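You operate a simulated robot arm through the tools that you are given. There is no shell and no other tool. Be economical: measure what you need, move in short steps, check, and stop when the job is done.

You run a simulated two-armed robot. Do the job below in one go: nothing can be reset, and whatever is moved stays where it is left.

Task
Pick up the grey notebook pack from the back of the banding table with one hand, pass it to the other hand and put it on the shelf v27.

Only the result counts: the job must be done as asked and must still hold three seconds after the hand-in. Knocking over, shifting, dropping, spilling or breaking anything else fails it.

Robot
Two 7-joint arms with three-finger grippers on one trunk, on a base that drives. Base frame: it is fixed to the floor where the robot stands at the start and does not move with it; the origin is under the middle of the robot, x ahead of it, y to its left, z up. Lengths are in cm, angles in rad, forces in N, time in s.
The left shoulder is at the start at [8.6, 12.6, 111], the right one opposite. With the tool pointing down near the work surface each hand reaches from about 38 to 86 cm from the robot's upright axis, wherever it stands, measured 20 degrees to its own side. Places, roughly: shelf V27 [50, 190, 80]. Payload 2.94 kg a hand.
Tool frame (each hand has its own): the origin (TCP) lies between the finger pads and is the grasp point; the fingertips stand 3 cm ahead of it; z points along the fingers, y is the line along which they close. Largest opening 12.8 cm; the body of the gripper starts 9.3 cm behind the TCP.
Orientation is told as [roll, pitch, yaw] about the base's x, y, z axes, in that order, counted from this pose: with the fingers straight down and closing along the base's y, the tool's x points along the base's -x, its y along +y and its z along -z.

Tools
- The arms move only by the tool nudge_tool. It takes "left_commands", "right_commands" or both (then of equal length, played together; a hand with none holds still); each is a list of rows, each a list of 7 numbers: the shift along the tool's x, y, z in cm, then the turn, a rotation vector about the tool's x, y, z in rad, then the finger opening in cm, from 0 to 12.8. In form: [[dx, dy, dz, rx, ry, rz, claw], ...]. A call has 1 to 10 rows; each row is the pose to reach, as a shift and turn from the pose commanded when the call began, along the tool's axes at that moment. Each row takes 0.2 s and may step no farther than 5 cm and 0.15 rad from the row before; otherwise, or with a gripper value out of range, the whole call is refused. A pose out of reach is approached as far as the arm can. The call stops where the force on the tool passes 40 N (or 10 N more than at its start, if that is more) or the arm is blocked; 0.2 s more then pass. The fingers move at their own pace and stop on an object; they squeeze with about 24 N. The grip force told is the motor's: it shows also when the fingers shut on nothing. Time passes only in rows, and 0.2 s behind the last, so rows that repeat a pose let the fingers close. It gives the time, the measured TCP pose, the force on the tool (base axes), the opening and the grip force at its end, in the units of the frame above (readings bear some noise), with the torque about the TCP (base axes, N m) and any sound that the robot's microphone picked up, and new pictures: "show" is both (left out), scene, wrist or none (wrist: the cameras of the hands that moved).
- Cameras (640 x 400 px; columns grow to the right, rows downward): "scene" is now at [22.06, -0.03, 127.64]; the picture's right is [-0.00, -1.00, 0.00], its down [-0.52, 0.00, -0.85] and it looks along [0.85, -0.00, -0.52] (base axes); focal length 274 px, centre (320, 200). "left" rides on the left gripper at [6.9, 1.5, -12] in its tool frame; the picture's right is [-0.21, 0.98, 0.00], its down [-0.82, -0.18, -0.54] and it looks along [-0.53, -0.12, 0.84] (tool axes); focal length 251 px, centre (320, 200). "right" rides on the right gripper at [6.9, -1.5, -12] in its tool frame; the picture's right is [0.21, 0.98, 0.00], its down [-0.82, 0.18, -0.54] and it looks along [-0.53, 0.12, 0.84] (tool axes); focal length 251 px, centre (320, 200). There is no depth. A picture from a camera that has moved, and an enlarged one, comes with that camera's place and axes in the base frame and with its lens.
- raise_lower(by): slides the trunk up (or, below 0, down) by that many cm; the arms and the scene camera ride with it, the base frame stays. It gives what a move gives, with no picture.
- roll_base(legs): drives the robot by 1 to 6 legs, each [ahead, left, turn to the left] in cm, cm and rad, along the robot's own axes; the way and the turn of a leg run together, so that a leg with both is an arc; at most 150 cm and 3.142 rad a leg. The arms and the cameras ride along, it lands a little off, and it stops where it bumps. It gives what a move gives, and a new picture of the scene camera.
- head_to(pan, tilt): turns the head with the scene camera to pan (to the left, within 1.396 rad either way) and tilt (down, from -0.506 to 1.204), counted from straight ahead of the robot. It gives what a move gives, and a new picture of the scene camera.
- inspect(camera, box): a new picture of the part [left, top, right, bottom] of that camera's present view, enlarged. It takes no simulated time.
- finish_job(): hands the job in; it is judged then, once.

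Go step by step. Nothing tells you exact positions but the pictures and the camera data: compare them with the known pose of the tool, close in by small moves and look again before you grip or let go. The budget is 120 turns and 260 pictures, counting those below and the enlarged ones. Unless the task says otherwise, let go and move clear before handing in, and close with one line.

The tools are called after "Request:" as a command line: name --argument value ..., lists and objects as JSON in quotes. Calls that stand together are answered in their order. nudge_tool: Moves the arms, as the interface text tells. Its arguments: {"type":"object","properties":{"left_commands":{"type":"array","items":{"type":"array","items":{"type":"number"}}},"right_commands":{"type":"array","items":{"type":"array","items":{"type":"number"}}},"show":{"type":"string","enum":["both","scene","wrist","none"]}},"required":[]} The other tools are called the same way: raise_lower (by) slides the trunk up or down; roll_base (legs) drives the base; head_to (pan, tilt) turns the head that bears the scene camera; inspect (camera, box) takes an enlarged picture of a part of a camera's view; finish_job () hands the job in.

At the start:

```text
time: 0.0
left_tool_pos: [50.54, 25.02, 112.08]
left_ee_rot: [0.001, 0.0, 0.0]
left_wrist_force: [0.4, -0.2, -0.6]
left_wrist_torque: [-0.03, 0.01, -0.01]
left_grip_width: 12.8
left_grip_force: 0.0
right_tool_pos: [39.86, -10.61, 113.08]
right_ee_rot: [0.001, -0.001, 0.0]
right_wrist_force: [0.4, 0.7, -0.9]
right_wrist_torque: [0.0, -0.02, -0.03]
right_grip_width: 12.8
right_grip_force: 0.1
trunk travel left (down, up): [-32.5, 22.2]
robot x, y, heading: [-0.02, 0.37, 0.0]
head pan, tilt: [-0.002, 0.546]
```

scene: 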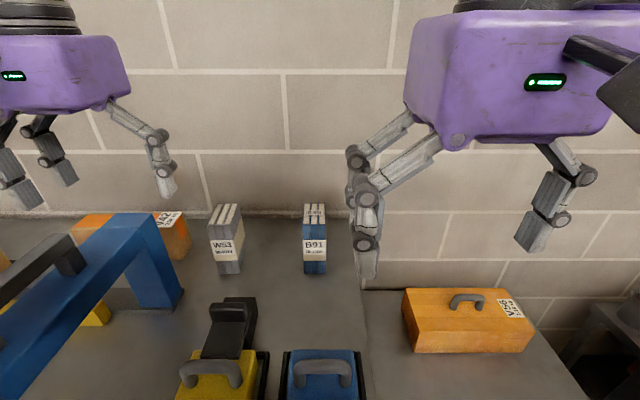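
right: 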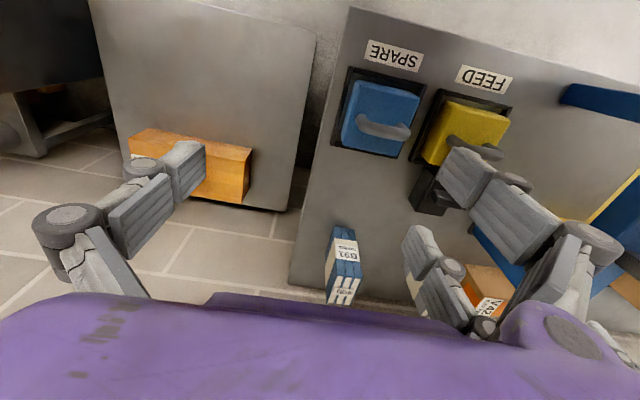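
left: 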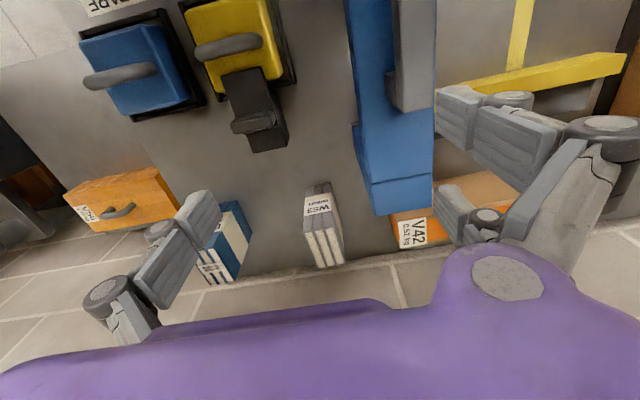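

The grey pack W53 stands at the back of the table, at about x 65, y 20. I'll enlarge it in both views, then turn the head to the left to look for the shelf.

Request:
inspect --camera "scene" --box '[150, 180, 350, 305]'

Request:
inspect --camera "left" --box '[180, 150, 440, 312]'

Request:
head_to --pan 1.3 --tilt 0.4

```text
3.20 times, centred on (250, 242) of scene
camera zoom: at [22.06, -0.03, 127.64], right [0.0, -1.0, 0.0], down [-0.52, 0.0, -0.85], along [0.85, 0.0, -0.52], focal length 878 px, centre (544, 64)
```

zoom: 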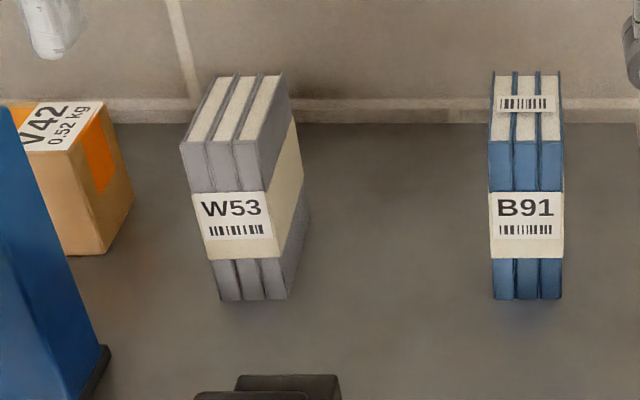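

```text
2.46 times, centred on (310, 231) of left
camera zoom: at [43.55, 26.57, 124.0], right [0.21, 0.98, 0.0], down [0.82, -0.18, 0.54], along [0.53, -0.12, -0.84], focal length 619 px, centre (345, 124)
```

zoom: 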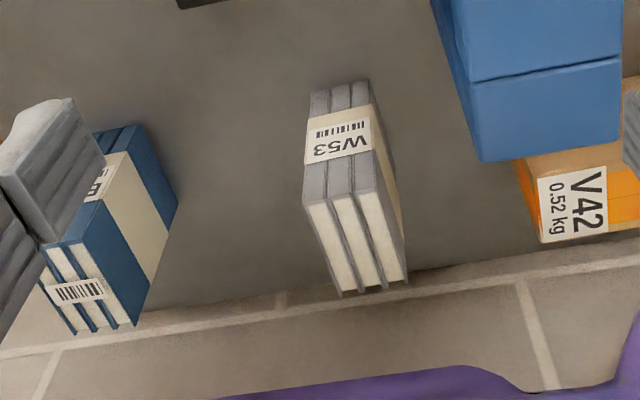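

```text
time: 1.5
left_tool_pos: [50.48, 24.97, 112.11]
left_ee_rot: [0.001, 0.0, -0.001]
left_wrist_force: [-0.7, 0.0, 0.0]
left_wrist_torque: [0.07, 0.0, -0.01]
left_grip_width: 12.78
left_grip_force: 0.1
right_tool_pos: [39.89, -10.58, 113.05]
right_ee_rot: [0.0, -0.001, 0.0]
right_wrist_force: [-0.3, -0.3, 1.3]
right_wrist_torque: [-0.01, -0.03, -0.01]
right_grip_width: 12.78
right_grip_force: 0.0
trunk travel left (down, up): [-32.5, 22.2]
robot x, y, heading: [-0.33, 0.01, 0.001]
head pan, tilt: [1.3, 0.4]
camera scene: at [15.55, 8.91, 128.97], right [0.96, -0.27, 0.0], down [-0.1, -0.38, -0.92], along [0.25, 0.89, -0.39], focal length 274 px, centre (320, 200)
```

scene: 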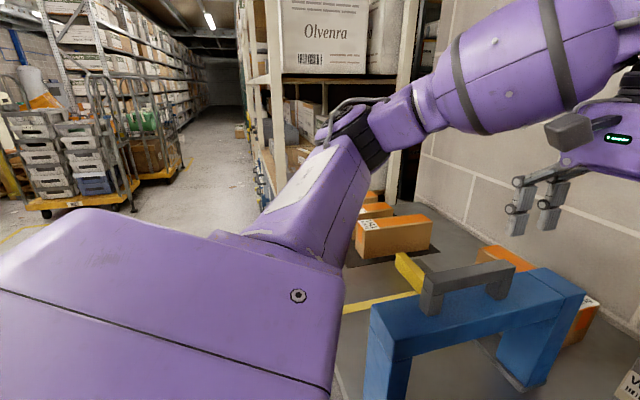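

The pack measures about 8.5 x 4.8 x 14 cm. Its centre is near (71.7, 21.1), its top at z 94, and it is turned slightly in yaw. The shelf bay looks to be in the rack to the left, open towards the aisle. The left hand will pick, so I'm moving it above the pack now.

Request:
nudge_tool --left_commands '[[0, -2, 0, 0, 0, 0, 9], [-4, -4, 0, 0, 0, -0.03, 9], [-8, -4, 0, 0, 0, -0.07, 9], [-12, -4, 0, 0, 0, -0.07, 9], [-16, -4, 0, 0, 0, -0.07, 9], [-20, -4, 0, 0, 0, -0.07, 9], [-21.5, -4, 0, 0, 0, -0.07, 9], [-21.5, -4, 3, 0, 0, -0.07, 9]]' --show "wrist"

Request:
head_to --pan 0.15 --tilt 0.55

```text
time: 3.3
left_tool_pos: [72.1, 21.09, 108.9]
left_ee_rot: [0.0, -0.001, 0.072]
left_wrist_force: [-0.4, -0.9, 0.0]
left_wrist_torque: [-0.03, 0.0, 0.01]
left_grip_width: 9.0
left_grip_force: 0.1
right_tool_pos: [39.89, -10.61, 113.04]
right_ee_rot: [0.0, 0.001, 0.001]
right_wrist_force: [0.4, 1.1, 0.2]
right_wrist_torque: [-0.02, 0.03, 0.0]
right_grip_width: 12.8
right_grip_force: 0.0
trunk travel left (down, up): [-32.5, 22.2]
robot x, y, heading: [0.2, 0.26, 0.004]
head pan, tilt: [1.3, 0.4]
camera left: at [64.97, 22.15, 120.8], right [0.15, 0.99, 0.0], down [0.83, -0.12, 0.54], along [0.53, -0.08, -0.84], focal length 251 px, centre (320, 200)
```

left: 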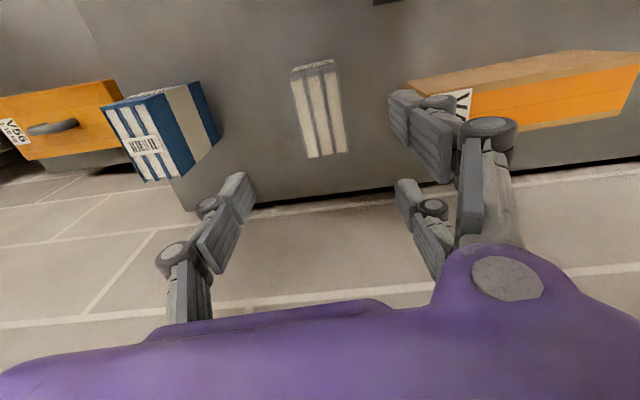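

```text
time: 4.6
left_tool_pos: [71.88, 20.98, 108.98]
left_ee_rot: [0.0, -0.001, 0.07]
left_wrist_force: [0.0, 1.0, 0.3]
left_wrist_torque: [-0.04, 0.03, -0.02]
left_grip_width: 8.97
left_grip_force: 0.0
right_tool_pos: [39.89, -10.69, 113.09]
right_ee_rot: [-0.001, 0.0, -0.001]
right_wrist_force: [0.7, -0.3, -0.1]
right_wrist_torque: [-0.01, 0.01, 0.04]
right_grip_width: 12.82
right_grip_force: 0.1
trunk travel left (down, up): [-32.5, 22.2]
robot x, y, heading: [-0.04, -0.04, -0.004]
head pan, tilt: [0.15, 0.55]
camera scene: at [21.95, 1.34, 127.6], right [0.15, -0.99, 0.0], down [-0.52, -0.08, -0.85], along [0.84, 0.13, -0.52], focal length 274 px, centre (320, 200)
```

scene: 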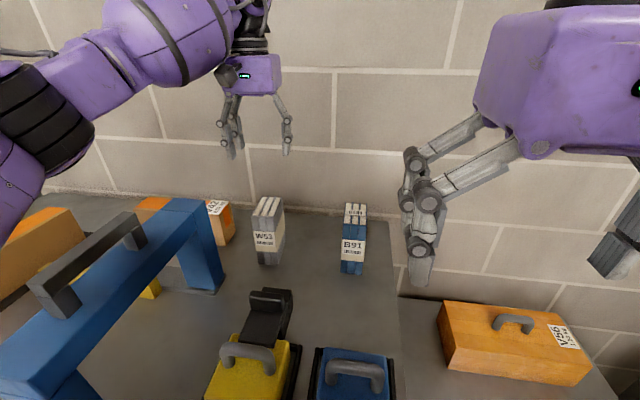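

The wrist view confirms the pack's centre at about (71.5, 21.2). I'm lowering over it, with the fingers straddling its thickness.

Request:
nudge_tool --left_commands '[[-0.3, 0.2, 4.5, 0, 0, 0.02, 9], [-0.3, 0.2, 9, 0, 0, 0.02, 9], [-0.3, 0.2, 13, 0, 0, 0.02, 9], [-0.3, 0.2, 16, 0, 0, 0.02, 9], [-0.3, 0.2, 18, 0, 0, 0.02, 9]]'

```text
time: 5.8
left_tool_pos: [72.18, 21.22, 91.17]
left_ee_rot: [0.0, -0.001, 0.051]
left_wrist_force: [-0.1, -0.2, 0.3]
left_wrist_torque: [0.01, 0.02, -0.05]
left_grip_width: 9.0
left_grip_force: 0.0
right_tool_pos: [39.89, -10.71, 113.12]
right_ee_rot: [0.0, 0.0, 0.001]
right_wrist_force: [-0.5, 0.8, 0.2]
right_wrist_torque: [0.02, 0.01, 0.0]
right_grip_width: 12.77
right_grip_force: 0.0
trunk travel left (down, up): [-32.5, 22.2]
robot x, y, heading: [-0.37, -0.34, -0.0]
head pan, tilt: [0.15, 0.55]
camera scene: at [21.97, 1.35, 127.6], right [0.15, -0.99, 0.0], down [-0.52, -0.08, -0.85], along [0.84, 0.13, -0.52], focal length 274 px, centre (320, 200)
camera left: at [65.3, 22.5, 103.06], right [0.17, 0.99, 0.0], down [0.83, -0.14, 0.54], along [0.53, -0.09, -0.84], focal length 251 px, centre (320, 200)
```

scene: 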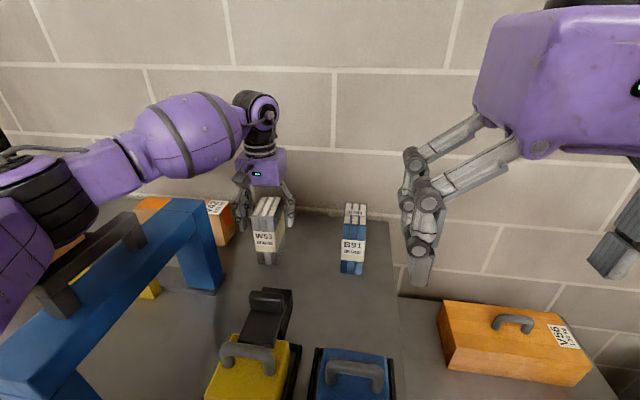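
left: 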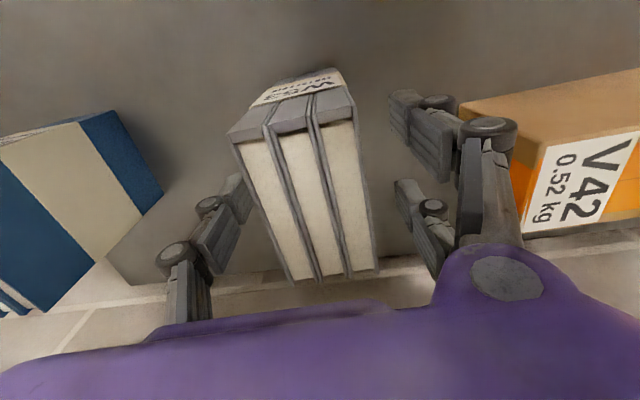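

The fingers straddle the pack, so I'm closing on it.

Request:
nudge_tool --left_commands '[[0, 0, 0, 0, 0, 0, 6], [0, 0, 0, 0, 0, 0, 3], [0, 0, 0, 0, 0, 0, 2], [0, 0, 0, 0, 0, 0, 2]]'

```text
time: 6.8
left_tool_pos: [72.34, 21.13, 91.17]
left_ee_rot: [0.0, -0.002, 0.05]
left_wrist_force: [-0.1, -1.9, 0.4]
left_wrist_torque: [-0.05, -0.11, -0.03]
left_grip_width: 4.96
left_grip_force: 23.7
right_tool_pos: [39.98, -10.71, 113.16]
right_ee_rot: [-0.001, 0.001, 0.001]
right_wrist_force: [0.2, 0.0, -0.4]
right_wrist_torque: [-0.01, -0.01, 0.0]
right_grip_width: 12.79
right_grip_force: 0.1
trunk travel left (down, up): [-32.5, 22.2]
robot x, y, heading: [-0.13, 0.04, 0.004]
head pan, tilt: [0.15, 0.55]
camera scene: at [21.95, 1.31, 127.6], right [0.15, -0.99, 0.0], down [-0.52, -0.08, -0.85], along [0.84, 0.13, -0.52], focal length 274 px, centre (320, 200)
camera left: at [65.28, 22.44, 103.11], right [0.17, 0.99, 0.0], down [0.83, -0.14, 0.54], along [0.53, -0.09, -0.84], focal length 251 px, centre (320, 200)
```

scene: 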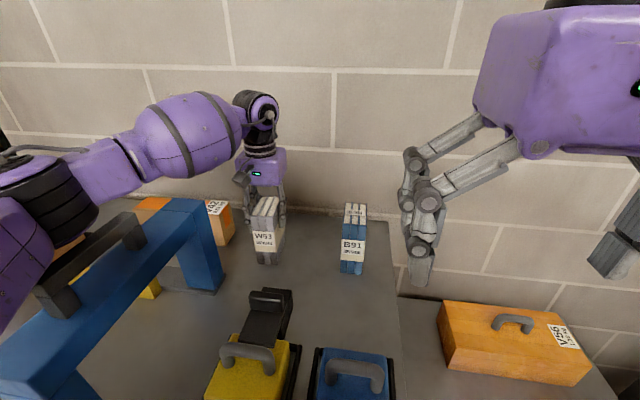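
left: 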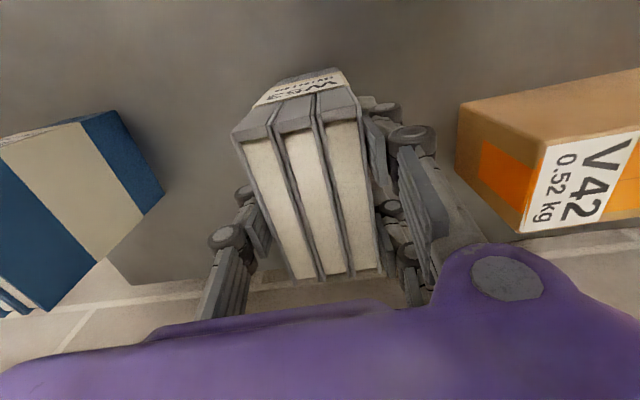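

Gripped: the opening is 4.96 cm and the force 24 N. Now lifting straight up.

Request:
nudge_tool --left_commands '[[0, 0, -2, 0, 0, 0, 2], [0, 0, -5, 0, 0, 0, 2], [0, 0, -9, 0, 0, 0, 2], [0, 0, -13, 0, 0, 0, 2], [0, 0, -17, 0, 0, 0, 2], [0, 0, -21, 0, 0, 0, 2], [0, 0, -25, 0, 0, 0, 2]]'

```text
time: 8.4
left_tool_pos: [72.48, 20.95, 116.24]
left_ee_rot: [-0.001, 0.0, 0.048]
left_wrist_force: [0.4, -0.4, -3.8]
left_wrist_torque: [0.04, -0.05, -0.02]
left_grip_width: 4.96
left_grip_force: 24.4
right_tool_pos: [39.83, -10.72, 113.26]
right_ee_rot: [0.001, -0.001, 0.001]
right_wrist_force: [-0.6, 0.3, 0.0]
right_wrist_torque: [0.01, -0.02, -0.01]
right_grip_width: 12.81
right_grip_force: 0.1
trunk travel left (down, up): [-32.5, 22.2]
robot x, y, heading: [-0.61, -0.04, -0.004]
head pan, tilt: [0.15, 0.55]
camera scene: at [21.86, 1.26, 127.62], right [0.15, -0.99, 0.0], down [-0.52, -0.08, -0.85], along [0.84, 0.13, -0.52], focal length 274 px, centre (320, 200)
camera left: at [65.42, 22.23, 128.18], right [0.17, 0.99, 0.0], down [0.83, -0.14, 0.54], along [0.53, -0.09, -0.84], focal length 251 px, centre (320, 200)
```

scene: 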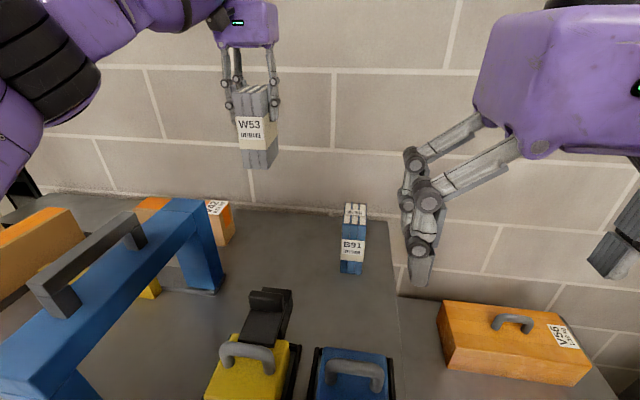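
left: 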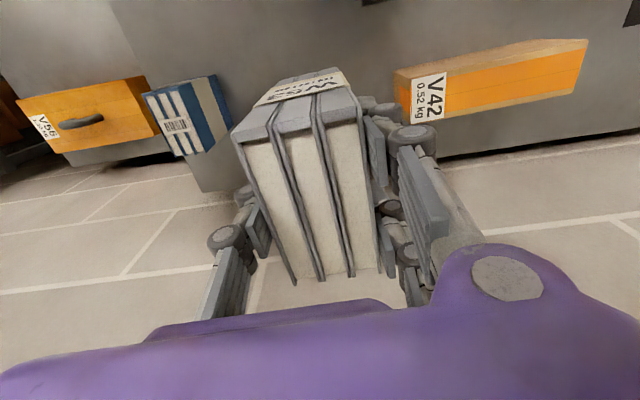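

The pack is lifted at about 0.4 kg. I'm bringing it to the middle in the left hand and turning the right hand to point forward and down, so it can take the pack lower from the front.

Request:
nudge_tool --left_commands '[[2.2, -2.5, 0, 0, 0, 0.01, 2], [4.4, -5, 0, 0, 0, 0.02, 2], [6.6, -7.5, 0, 0, 0, 0.03, 2], [8.8, -10, 0, 0, 0, 0.04, 2], [11.15, -12.46, 0, 0, 0, 0.05, 2], [11.15, -12.46, 0, 0, 0, 0.05, 2], [11.15, -12.46, 0, 0, 0, 0.05, 2]]' --right_commands '[[-1, 0, 0, 0, -0.14, 0, 9], [-2, 0, 0, 0, -0.28, 0, 9], [-3, 0, 0.5, 0, -0.42, 0, 9], [-4, 1, 1, 0, -0.56, 0, 9], [-5, 2, 1.5, 0, -0.7, 0, 9], [-6, 3, 2, 0, -0.84, 0, 9], [-6, 4, 3, 0, -0.9, 0, 9]]'

```text
time: 10.0
left_tool_pos: [61.96, 8.78, 116.12]
left_ee_rot: [-0.005, -0.001, 0.004]
left_wrist_force: [0.1, 2.1, -4.2]
left_wrist_torque: [-0.17, -0.07, -0.02]
left_grip_width: 4.98
left_grip_force: 24.2
right_tool_pos: [48.32, -2.26, 111.49]
right_ee_rot: [0.001, -0.837, 0.0]
right_wrist_force: [-0.8, 1.6, 0.4]
right_wrist_torque: [-0.08, -0.05, -0.14]
right_grip_width: 9.04
right_grip_force: 0.8
right hand out of reach, approached as far as the arm can: row 5, 6, 7
trunk travel left (down, up): [-32.5, 22.2]
robot x, y, heading: [-0.18, 0.16, 0.005]
head pan, tilt: [0.15, 0.55]
camera scene: at [21.84, 1.9, 127.63], right [0.15, -0.99, 0.0], down [-0.52, -0.08, -0.85], along [0.84, 0.13, -0.52], focal length 274 px, centre (320, 200)
camera right: at [34.82, -3.78, 114.37], right [-0.14, 0.98, -0.16], down [0.15, 0.18, 0.97], along [0.98, 0.12, -0.17], focal length 251 px, centre (320, 200)
camera left: at [54.97, 10.46, 128.0], right [0.21, 0.98, 0.0], down [0.82, -0.18, 0.54], along [0.53, -0.12, -0.84], focal length 251 px, centre (320, 200)
```

scene: 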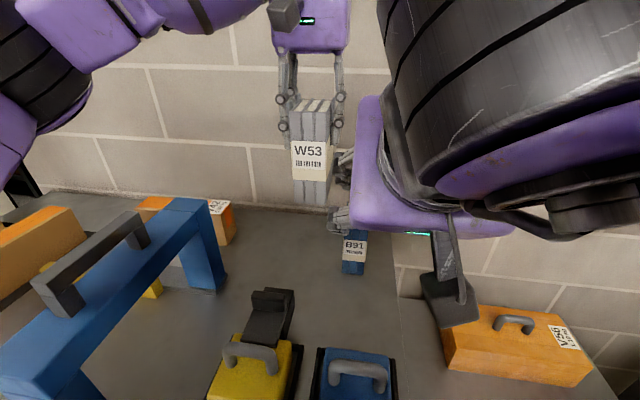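
right: 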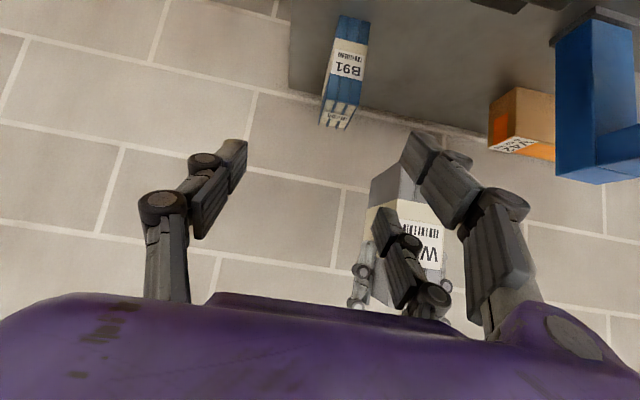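
left: 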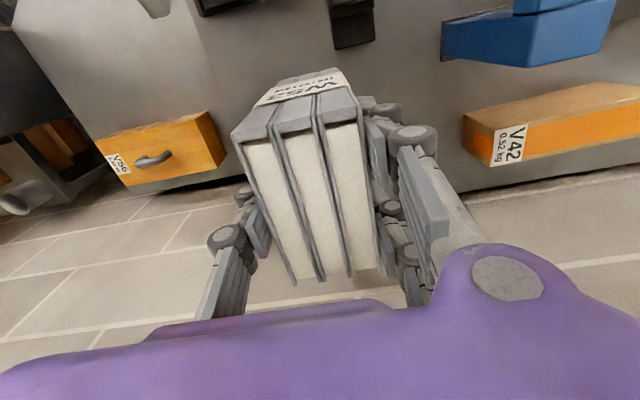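

The right arm is cramped this close to the body. I'm moving both hands about 7 cm further forward.

Request:
nudge_tool --left_commands '[[-3, 0, 0, 0, 0, 0, 2], [-6, 0, -1, 0, 0, 0, 2], [-7, 0, -2, 0, 0, 0, 2], [-7, 0, -2, 0, 0, 0, 2]]' --right_commands '[[-1.3, 0, 1.5, 0, 0, 0, 9], [-2.6, 0, 3, 0, 0, 0, 9], [-3.9, 0, 4.6, 0, 0, 0, 9], [-3.9, 0, 4.6, 0, 0, 0, 9]]'

```text
time: 11.0
left_tool_pos: [68.98, 8.31, 117.99]
left_ee_rot: [-0.001, 0.0, -0.001]
left_wrist_force: [-0.6, 0.6, -4.4]
left_wrist_torque: [-0.03, -0.03, -0.04]
left_grip_width: 4.97
left_grip_force: 23.8
right_tool_pos: [54.39, -2.58, 111.06]
right_ee_rot: [0.008, -0.836, -0.005]
right_wrist_force: [-1.0, 0.7, -0.5]
right_wrist_torque: [-0.03, 0.01, 0.0]
right_grip_width: 8.98
right_grip_force: 0.1
trunk travel left (down, up): [-32.5, 22.2]
robot x, y, heading: [-0.07, 0.26, -0.0]
head pan, tilt: [0.15, 0.55]
camera scene: at [21.97, 1.4, 127.6], right [0.15, -0.99, 0.0], down [-0.52, -0.08, -0.85], along [0.84, 0.13, -0.52], focal length 274 px, centre (320, 200)
camera right: at [40.95, -4.17, 113.95], right [-0.15, 0.98, -0.15], down [0.15, 0.18, 0.97], along [0.98, 0.12, -0.17], focal length 251 px, centre (320, 200)
camera left: at [61.95, 9.81, 129.98], right [0.21, 0.98, 0.0], down [0.82, -0.18, 0.54], along [0.53, -0.12, -0.84], focal length 251 px, centre (320, 200)
```

scene: 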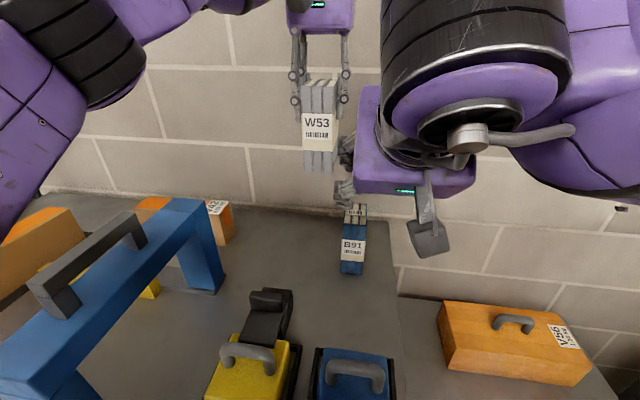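
right: 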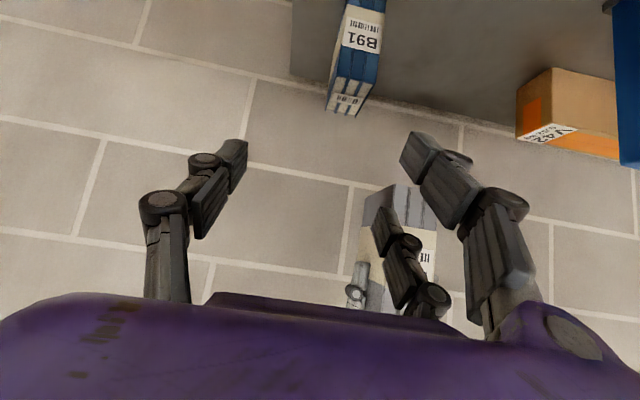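
left: 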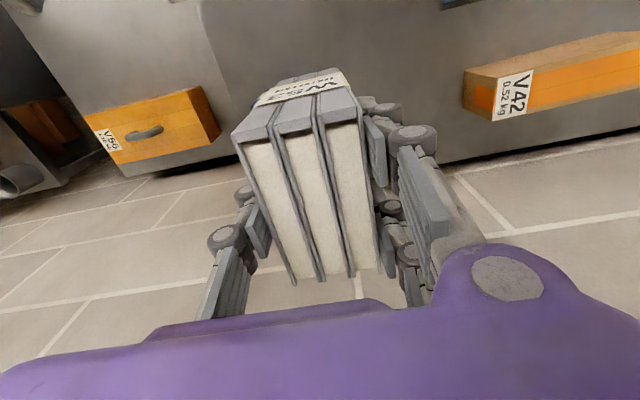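

Both hands are in reach now. I'm lining them up sideways in front of the pack, still short of it.

Request:
nudge_tool --left_commands '[[0, -1.5, 0, 0, 0, 0, 2], [0, -3, 0, 0, 0, 0, 2], [0, -3, 0, 0, 0, 0, 2], [0, -3, 0, 0, 0, 0, 2]]' --right_commands '[[-0.4, 2.5, -0.3, 0, 0, 0, 9], [-0.7, 5, -0.6, 0, 0, 0, 9], [-0.7, 7.8, -0.6, 0, 0, 0, 9], [-0.7, 7.8, -0.6, 0, 0, 0, 9]]'

```text
time: 12.0
left_tool_pos: [68.76, 4.99, 118.03]
left_ee_rot: [0.0, -0.001, -0.001]
left_wrist_force: [-0.3, -0.6, -3.2]
left_wrist_torque: [-0.02, -0.03, 0.02]
left_grip_width: 4.93
left_grip_force: 24.1
right_tool_pos: [54.29, 5.17, 112.09]
right_ee_rot: [0.01, -0.836, -0.007]
right_wrist_force: [-0.1, -0.8, 0.0]
right_wrist_torque: [0.03, 0.05, 0.03]
right_grip_width: 9.01
right_grip_force: 0.1
trunk travel left (down, up): [-32.5, 22.2]
robot x, y, heading: [-0.06, 0.01, 0.004]
head pan, tilt: [0.15, 0.55]
camera scene: at [21.99, 1.25, 127.6], right [0.15, -0.99, 0.0], down [-0.52, -0.08, -0.85], along [0.84, 0.13, -0.52], focal length 274 px, centre (320, 200)
camera right: at [40.76, 3.51, 114.95], right [-0.14, 0.98, -0.15], down [0.15, 0.17, 0.97], along [0.98, 0.12, -0.17], focal length 251 px, centre (320, 200)
camera left: at [61.82, 6.59, 129.95], right [0.21, 0.98, 0.0], down [0.82, -0.18, 0.54], along [0.53, -0.12, -0.84], focal length 251 px, centre (320, 200)
```

scene: 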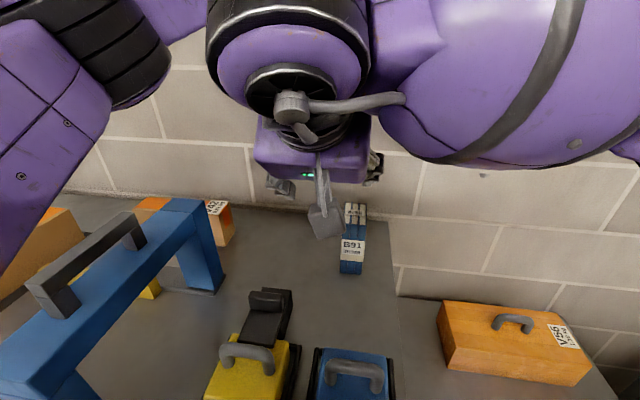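
right: 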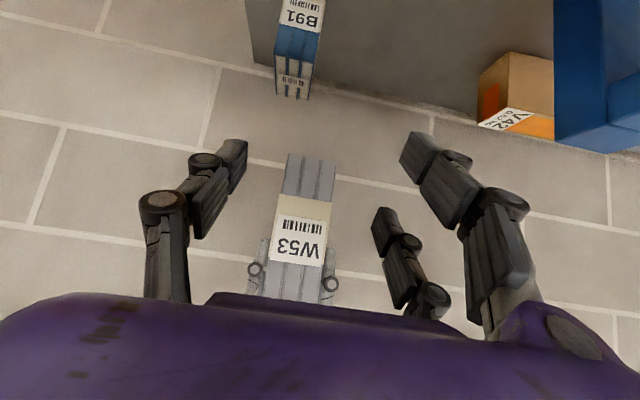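
left: 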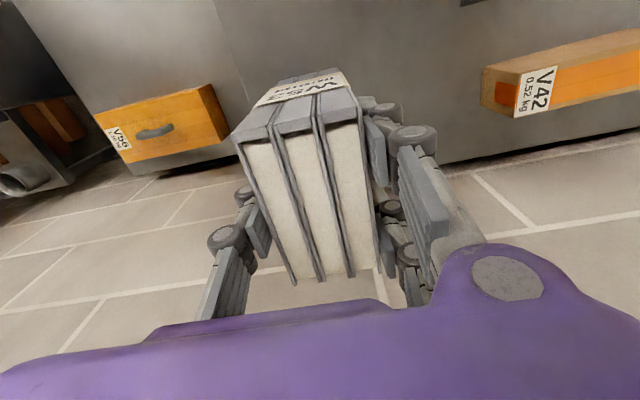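

The views agree that the right hand is centred on the pack. I'm advancing around its lower half in two stages.

Request:
nudge_tool --right_commands '[[-1.3, -0.1, 1.6, 0, -0.04, 0, 9], [-2.6, -0.1, 3.2, 0, -0.08, 0, 9], [-3.9, -0.1, 4.8, 0, -0.1, 0, 9], [-5.2, -0.1, 6.4, 0, -0.1, 0, 9], [-5.2, -0.1, 6.4, 0, -0.1, 0, 9]]'

```text
time: 13.2
left_tool_pos: [68.78, 5.15, 118.03]
left_ee_rot: [0.0, 0.001, 0.001]
left_wrist_force: [-0.2, -0.3, -4.8]
left_wrist_torque: [0.01, -0.02, -0.05]
left_grip_width: 4.99
left_grip_force: 24.0
right_tool_pos: [62.57, 4.87, 111.51]
right_ee_rot: [0.011, -0.935, -0.007]
right_wrist_force: [-0.2, 0.2, 0.2]
right_wrist_torque: [-0.02, -0.02, 0.01]
right_grip_width: 9.01
right_grip_force: 0.1
trunk travel left (down, up): [-32.5, 22.2]
robot x, y, heading: [0.03, -0.22, 0.001]
head pan, tilt: [0.15, 0.55]
camera scene: at [21.96, 1.34, 127.6], right [0.15, -0.99, 0.0], down [-0.52, -0.08, -0.85], along [0.84, 0.13, -0.52], focal length 274 px, centre (320, 200)
camera right: at [48.89, 3.38, 113.01], right [-0.13, 0.98, -0.17], down [0.05, 0.17, 0.98], along [0.99, 0.12, -0.07], focal length 251 px, centre (320, 200)
```

scene: 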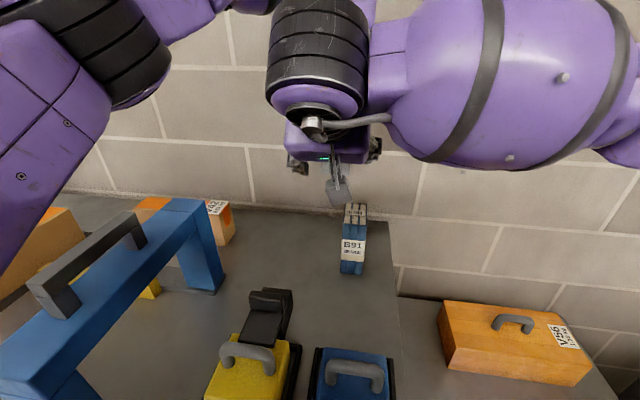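
right: 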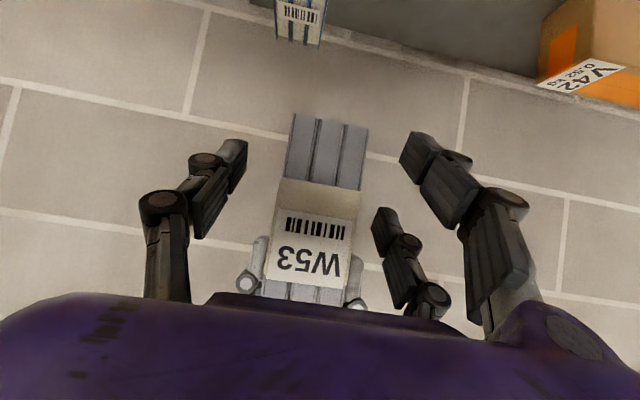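

It's clear so far. Advancing the last 3.8 cm.

Request:
nudge_tool --right_commands '[[-0.7, 0.2, 1.1, 0, 0, 0, 9], [-1.4, 0.2, 2.2, 0, 0, 0, 9], [-2.0, 0.2, 3.2, 0, 0, 0, 9], [-2.0, 0.2, 3.2, 0, 0, 0, 9]]'

```text
time: 14.2
left_tool_pos: [68.75, 5.06, 118.1]
left_ee_rot: [0.0, 0.001, 0.001]
left_wrist_force: [-0.5, -0.2, -4.6]
left_wrist_torque: [0.03, -0.02, 0.0]
left_grip_width: 4.97
left_grip_force: 23.6
right_tool_pos: [66.29, 5.24, 111.38]
right_ee_rot: [0.012, -0.935, -0.006]
right_wrist_force: [0.7, -0.3, -0.5]
right_wrist_torque: [-0.03, 0.01, 0.03]
right_grip_width: 9.0
right_grip_force: 0.0
trunk travel left (down, up): [-32.5, 22.2]
robot x, y, heading: [-0.18, 0.02, -0.002]
head pan, tilt: [0.15, 0.55]
camera scene: at [21.97, 1.34, 127.6], right [0.15, -0.99, 0.0], down [-0.52, -0.08, -0.85], along [0.84, 0.13, -0.52], focal length 274 px, centre (320, 200)
camera right: at [52.66, 3.71, 112.86], right [-0.13, 0.98, -0.17], down [0.05, 0.17, 0.98], along [0.99, 0.12, -0.07], focal length 251 px, centre (320, 200)
```

scene: 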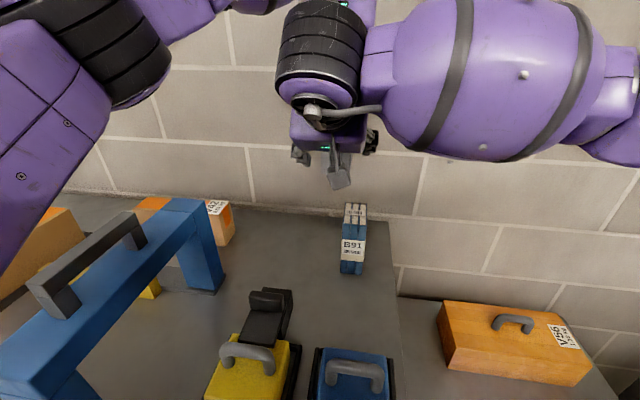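
right: 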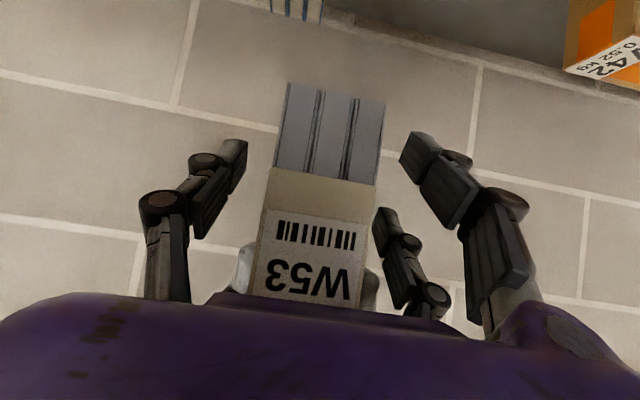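

The right hand is centred on the lower half, so I'm closing it while the left hand still holds.

Request:
nudge_tool --right_commands '[[0, 0, 0, 0, 0, 0, 6], [0, 0, 0, 0, 0, 0, 3], [0, 0, 0, 0, 0, 0, 2], [0, 0, 0, 0, 0, 0, 2]]' --show "wrist"

```text
time: 15.2
left_tool_pos: [68.82, 4.98, 118.07]
left_ee_rot: [-0.003, 0.0, -0.002]
left_wrist_force: [8.6, -19.6, 1.3]
left_wrist_torque: [0.41, -0.18, 0.58]
left_grip_width: 4.97
left_grip_force: 23.9
right_tool_pos: [66.18, 5.36, 111.14]
right_ee_rot: [0.009, -0.934, -0.004]
right_wrist_force: [-7.9, 19.3, -1.4]
right_wrist_torque: [-1.71, -0.26, -0.15]
right_grip_width: 6.13
right_grip_force: 24.1
trunk travel left (down, up): [-32.5, 22.2]
robot x, y, heading: [0.28, 0.17, -0.001]
head pan, tilt: [0.15, 0.55]
camera right: at [52.56, 3.79, 112.82], right [-0.13, 0.98, -0.17], down [0.05, 0.18, 0.98], along [0.99, 0.12, -0.07], focal length 251 px, centre (320, 200)
```

right: 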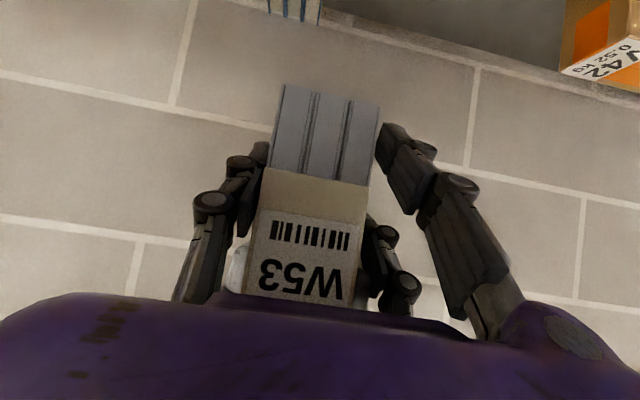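

The right fingers stopped at 6.1 cm with a side load, because each hand's paired finger on the +y side fouls the other. I'll open and retract the right hand, set the pack back on its spot, and re-grip it with the left hand turned 90°, across its depth. That leaves its sides free for the right hand.

Request:
nudge_tool --right_commands '[[0, 0, 0, 0, 0, 0, 9], [0, 0, 0, 0, 0, 0, 9], [2.2, 0, -3, 0, 0, 0, 9], [4.4, 0, -6, 0, 0, 0, 9], [6.6, 0, -9, 0, 0, 0, 9], [7.5, 0, -10, 0, 0, 0, 9], [7.5, -4, -10, 0, 0, 0, 9], [7.5, -8, -10, 0, 0, 0, 9], [7.5, -12, -10, 0, 0, 0, 9]]' --show "both"

```text
time: 17.2
left_tool_pos: [68.75, 4.8, 118.09]
left_ee_rot: [0.001, 0.0, -0.001]
left_wrist_force: [-0.3, -0.5, -4.4]
left_wrist_torque: [0.05, -0.01, 0.0]
left_grip_width: 4.94
left_grip_force: 23.9
right_tool_pos: [53.9, -7.24, 111.26]
right_ee_rot: [0.013, -0.934, -0.009]
right_wrist_force: [-0.2, -0.3, -0.4]
right_wrist_torque: [0.01, 0.01, 0.0]
right_grip_width: 8.99
right_grip_force: 0.1
trunk travel left (down, up): [-32.5, 22.2]
robot x, y, heading: [-0.12, 0.0, 0.002]
head pan, tilt: [0.15, 0.55]
camera scene: at [21.95, 1.16, 127.61], right [0.15, -0.99, 0.0], down [-0.52, -0.08, -0.85], along [0.84, 0.13, -0.52], focal length 274 px, centre (320, 200)
camera right: at [40.25, -8.7, 112.8], right [-0.13, 0.98, -0.17], down [0.05, 0.17, 0.98], along [0.99, 0.12, -0.07], focal length 251 px, centre (320, 200)
```

scene: 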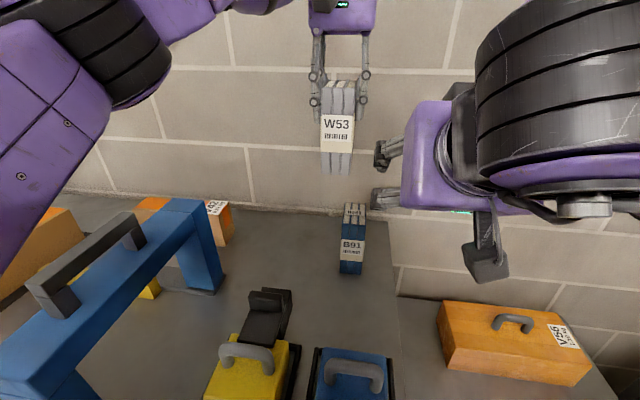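
right: 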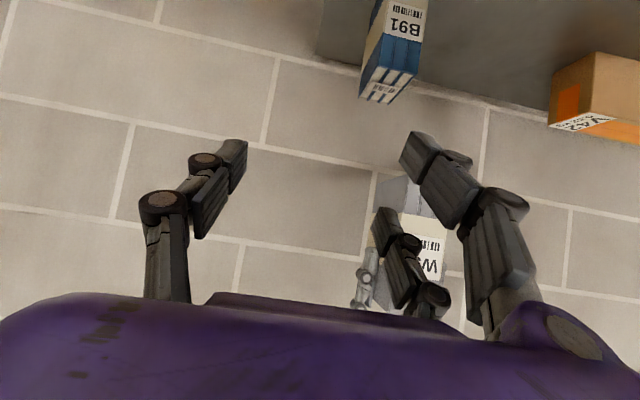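

The right hand is clear and the left still has the pack. I'm carrying it back over its spot.

Request:
nudge_tool --left_commands '[[-0.6, 4, 0, 0, 0, 0, 2], [-1.2, 8, 0, 0, 0, 0, 2], [-1.8, 12, 0, 0, 0, 0, 2], [-2.7, 16, 0, 0, 0, 0, 2], [-2.7, 16, 5, 0, 0, 0, 2], [-2.7, 16, 10, 0, 0, 0, 2], [-2.7, 16, 15, 0, 0, 0, 2], [-2.7, 16, 20, 0, 0, 0, 2], [-2.7, 16, 23, 0, 0, 0, 2], [-2.7, 16, 24, 0, 0, 0, 2]]'

```text
time: 19.4
left_tool_pos: [71.51, 21.11, 93.83]
left_ee_rot: [0.002, 0.0, -0.001]
left_wrist_force: [0.0, 0.6, -5.0]
left_wrist_torque: [0.0, -0.01, 0.0]
left_grip_width: 4.95
left_grip_force: 24.2
right_tool_pos: [54.04, -6.96, 111.28]
right_ee_rot: [0.01, -0.934, -0.007]
right_wrist_force: [0.4, -0.3, 0.0]
right_wrist_torque: [-0.01, 0.01, 0.0]
right_grip_width: 9.01
right_grip_force: 0.0
trunk travel left (down, up): [-32.5, 22.2]
robot x, y, heading: [-0.1, 0.0, 0.002]
head pan, tilt: [0.15, 0.55]
camera scene: at [21.99, 1.35, 127.6], right [0.15, -0.99, 0.0], down [-0.52, -0.08, -0.85], along [0.84, 0.13, -0.52], focal length 274 px, centre (320, 200)
camera left: at [64.6, 22.72, 105.78], right [0.21, 0.98, 0.0], down [0.82, -0.18, 0.54], along [0.53, -0.12, -0.84], focal length 251 px, centre (320, 200)
```

scene: 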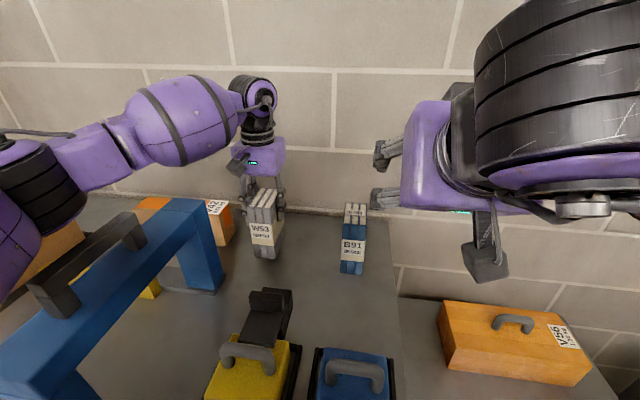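
left: 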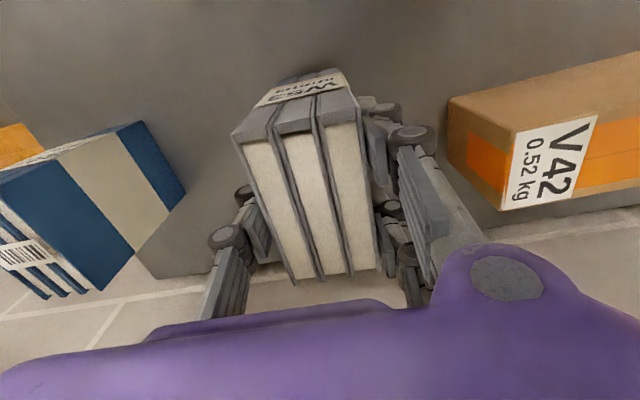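

Lowering gently onto the table.

Request:
nudge_tool --left_commands '[[0, 0, 1, 0, 0, 0, 2], [0, 0, 1.8, 0, 0, 0, 2], [0, 0, 2.3, 0, 0, 0, 2], [0, 0, 2.6, 0, 0, 0, 2], [0, 0, 2.8, 0, 0, 0, 2]]' --show "none"

```text
time: 20.6
left_tool_pos: [71.53, 21.19, 91.25]
left_ee_rot: [0.0, 0.001, 0.0]
left_wrist_force: [0.5, -0.4, -3.1]
left_wrist_torque: [0.0, -0.02, 0.01]
left_grip_width: 4.95
left_grip_force: 23.8
right_tool_pos: [53.99, -7.07, 111.36]
right_ee_rot: [0.01, -0.936, -0.007]
right_wrist_force: [-0.2, -0.5, 0.5]
right_wrist_torque: [-0.02, 0.01, 0.01]
right_grip_width: 8.99
right_grip_force: 0.2
trunk travel left (down, up): [-32.5, 22.2]
robot x, y, heading: [0.44, 0.24, 0.003]
head pan, tilt: [0.15, 0.55]
```

Request:
nudge_tool --left_commands '[[0, 0, 0.15, 0, 0, 0, 2], [0, 0, 0.3, 0, 0, 0, 2], [0, 0, 0.3, 0, 0, 0, 2]]' --show "none"

```text
time: 21.4
left_tool_pos: [71.54, 21.21, 91.18]
left_ee_rot: [-0.001, -0.005, 0.002]
left_wrist_force: [8.8, 1.8, 15.6]
left_wrist_torque: [0.03, 0.07, -0.01]
left_grip_width: 4.97
left_grip_force: 23.9
right_tool_pos: [53.9, -7.04, 111.35]
right_ee_rot: [0.01, -0.936, -0.009]
right_wrist_force: [0.2, 0.1, 0.0]
right_wrist_torque: [0.0, 0.01, 0.0]
right_grip_width: 9.01
right_grip_force: 0.1
trunk travel left (down, up): [-32.5, 22.2]
robot x, y, heading: [-0.17, 0.0, -0.001]
head pan, tilt: [0.15, 0.55]
```

The pack rests on the table. I'm releasing and rising, then turning the left hand by -90°, beginning once the fingers are above the pack.

Request:
nudge_tool --left_commands '[[0, 0, 0, 0, 0, 0, 6], [0, 0, 0, 0, 0, 0, 9], [0, 0, 0, 0, 0, 0, 9], [0, 0, -3, 0, 0, 0, 9], [0, 0, -8, 0, 0, 0, 9], [0, 0, -13, 0, 0, 0, 10], [0, 0, -17, 0, 0, 0.1, 12.8], [0, 0, -17, 0, 0, 0.25, 12.8], [0, 0, -17, 0, 0, 0.4, 12.8], [0, 0, -17, 0, 0, 0.55, 12.8]]'

```text
time: 23.6
left_tool_pos: [69.06, 20.02, 107.66]
left_ee_rot: [-0.002, -0.002, -0.547]
left_wrist_force: [-0.3, 1.0, 0.4]
left_wrist_torque: [-0.01, 0.02, 0.0]
left_grip_width: 12.8
left_grip_force: 0.1
left hand out of reach, approached as far as the arm can: row 10
right_tool_pos: [53.97, -6.85, 111.25]
right_ee_rot: [0.01, -0.936, -0.006]
right_wrist_force: [0.0, 1.4, 0.1]
right_wrist_torque: [0.06, -0.02, 0.01]
right_grip_width: 8.99
right_grip_force: 0.0
trunk travel left (down, up): [-32.5, 22.2]
robot x, y, heading: [0.04, -0.17, -0.001]
head pan, tilt: [0.15, 0.55]
camera scene: at [21.9, 1.35, 127.61], right [0.15, -0.99, 0.0], down [-0.52, -0.08, -0.85], along [0.84, 0.13, -0.52], focal length 274 px, centre (320, 200)
camera left: at [63.93, 25.04, 119.52], right [0.69, 0.72, 0.0], down [0.61, -0.58, 0.54], along [0.39, -0.38, -0.84], focal length 251 px, centre (320, 200)
```

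scene: 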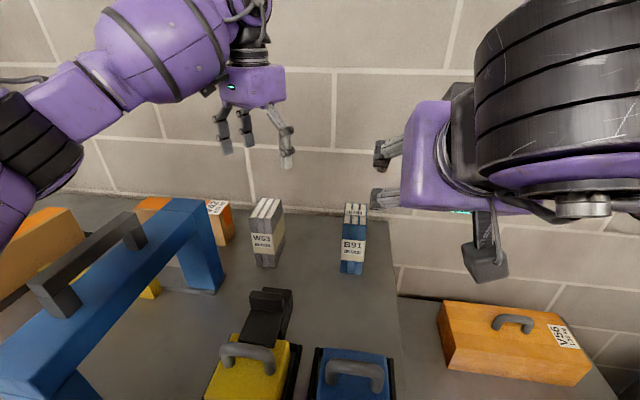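
left: 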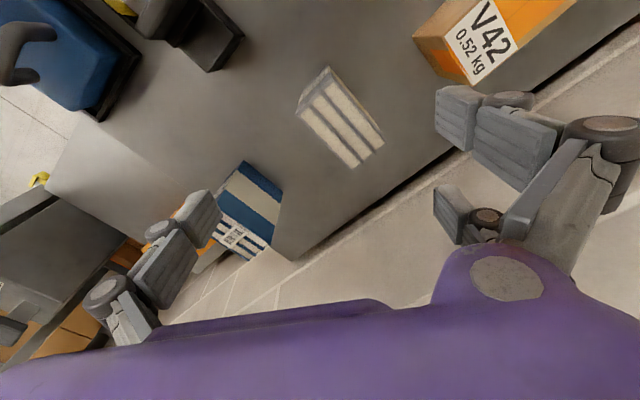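

The pack stands well, but the left arm can't reach more yaw this far out. I'll test whether -90° is possible closer in.

Request:
nudge_tool --left_commands '[[3.4, -2.1, -1, 0, 0, 0, 12.8], [6.8, -4.2, -2, 0, 0, 0, 12.8], [10.2, -6.3, -3, 0, 0, 0.1, 12.8], [10.2, -6.3, -3, 0, 0, 0.25, 12.8], [10.2, -6.3, -3, 0, 0, 0.4, 12.8], [10.2, -6.3, -3, 0, 0, 0.55, 12.8], [10.2, -6.3, -3, 0, 0, 0.7, 12.8], [10.2, -6.3, -3, 0, 0, 0.85, 12.8], [10.2, -6.3, -3, 0, 0, 1.0, 12.8]]' --show "scene"

```text
time: 25.6
left_tool_pos: [42.53, 8.15, 107.98]
left_ee_rot: [0.004, 0.001, -1.539]
left_wrist_force: [0.3, -1.2, -0.6]
left_wrist_torque: [-0.01, 0.01, 0.02]
left_grip_width: 12.78
left_grip_force: 0.1
left hand out of reach, approached as far as the arm can: row 5, 6, 7, 8, 9
right_tool_pos: [53.91, -6.97, 111.3]
right_ee_rot: [0.012, -0.936, -0.009]
right_wrist_force: [-0.4, -0.2, 0.6]
right_wrist_torque: [0.0, -0.02, -0.02]
right_grip_width: 9.01
right_grip_force: 0.1
trunk travel left (down, up): [-32.5, 22.2]
robot x, y, heading: [-0.1, -0.14, 0.0]
head pan, tilt: [0.15, 0.55]
camera scene: at [21.94, 1.27, 127.61], right [0.15, -0.99, 0.0], down [-0.52, -0.08, -0.85], along [0.84, 0.13, -0.52], focal length 274 px, centre (320, 200)
```

scene: 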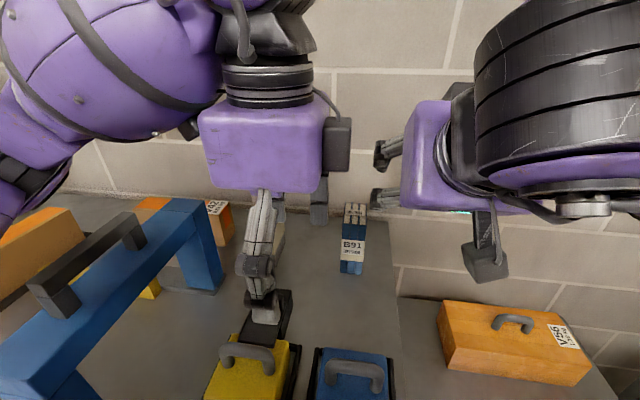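

Turning the hand doesn't work here. Instead the left hand will re-grip at yaw 0, but higher and nearer the rear of the pack, and the right hand will come in flatter to leave clear space for its paired fingers. First I'm turning the left hand back.

Request:
nudge_tool --left_commands '[[1.5, 1, 0, 0, 0, -0.15, 12.8], [3, 2, 0, 0, 0, -0.3, 12.8], [5, 3.5, -1, 0, 0, -0.45, 12.8], [7, 5, -2, 0, 0, -0.6, 12.8], [9, 7, -3, 0, 0, -0.75, 12.8], [11, 9, -3, 0, 0, -0.9, 12.8], [12.5, 11, -3, 0, 0, -1.05, 12.8], [12.5, 13, -3, 0, 0, -1.2, 12.8], [12.5, 15, -3, 0, 0, -1.35, 9], [12.5, 17, -3, 0, 0, -1.5, 9]]' --show "scene"

```text
time: 27.8
left_tool_pos: [58.93, 21.64, 111.1]
left_ee_rot: [0.0, 0.0, -0.046]
left_wrist_force: [-0.3, -0.5, 0.1]
left_wrist_torque: [-0.03, 0.02, 0.01]
left_grip_width: 8.99
left_grip_force: 0.0
right_tool_pos: [54.0, -7.04, 111.25]
right_ee_rot: [0.011, -0.935, -0.008]
right_wrist_force: [-1.0, 0.2, 0.0]
right_wrist_torque: [-0.01, -0.02, 0.0]
right_grip_width: 9.0
right_grip_force: 0.0
trunk travel left (down, up): [-32.5, 22.2]
robot x, y, heading: [-0.02, -0.15, 0.004]
head pan, tilt: [0.15, 0.55]
camera scene: at [22.0, 1.31, 127.59], right [0.15, -0.99, 0.0], down [-0.52, -0.08, -0.85], along [0.84, 0.13, -0.52], focal length 274 px, centre (320, 200)
```

scene: 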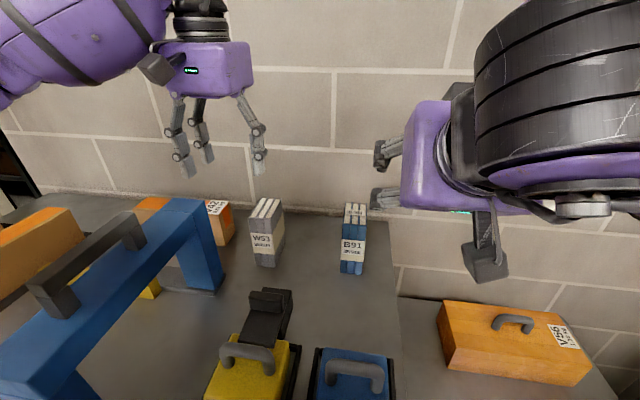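

The left hand is back near yaw 0. Moving above the pack.

Request:
nudge_tool --left_commands '[[-4, 0.1, 0, 0, 0, -0.046, 9], [-8, 0.1, 0, 0, 0, -0.046, 9], [-12, 0.2, 1, 0, 0, -0.046, 9], [-13.5, 0.2, 4, 0, 0, -0.046, 9], [-13.5, 0.2, 6, 0, 0, -0.046, 9], [-13.5, 0.2, 6, 0, 0, -0.046, 9]]' --show "wrist"

```text
time: 29.2
left_tool_pos: [72.41, 20.99, 105.07]
left_ee_rot: [0.002, 0.0, -0.004]
left_wrist_force: [0.8, 0.0, 0.3]
left_wrist_torque: [0.0, 0.06, 0.03]
left_grip_width: 9.0
left_grip_force: 0.1
right_tool_pos: [54.0, -6.98, 111.22]
right_ee_rot: [0.01, -0.934, -0.007]
right_wrist_force: [-0.1, -0.3, 0.2]
right_wrist_torque: [0.02, 0.01, 0.0]
right_grip_width: 9.01
right_grip_force: 0.0
trunk travel left (down, up): [-32.5, 22.2]
robot x, y, heading: [-0.05, -0.13, -0.002]
head pan, tilt: [0.15, 0.55]
camera left: at [65.48, 22.6, 116.95], right [0.22, 0.98, 0.0], down [0.82, -0.18, 0.54], along [0.53, -0.12, -0.84], focal length 251 px, centre (320, 200)
```

left: 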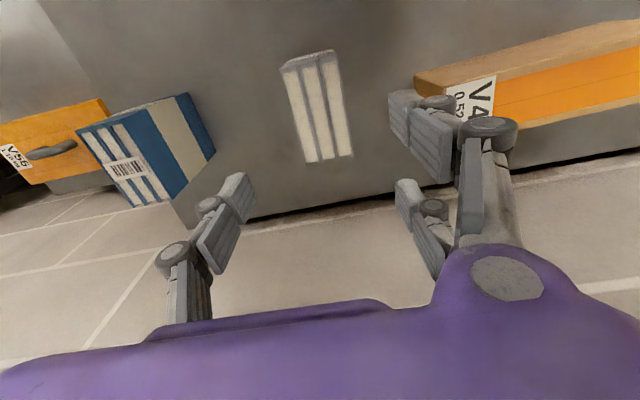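

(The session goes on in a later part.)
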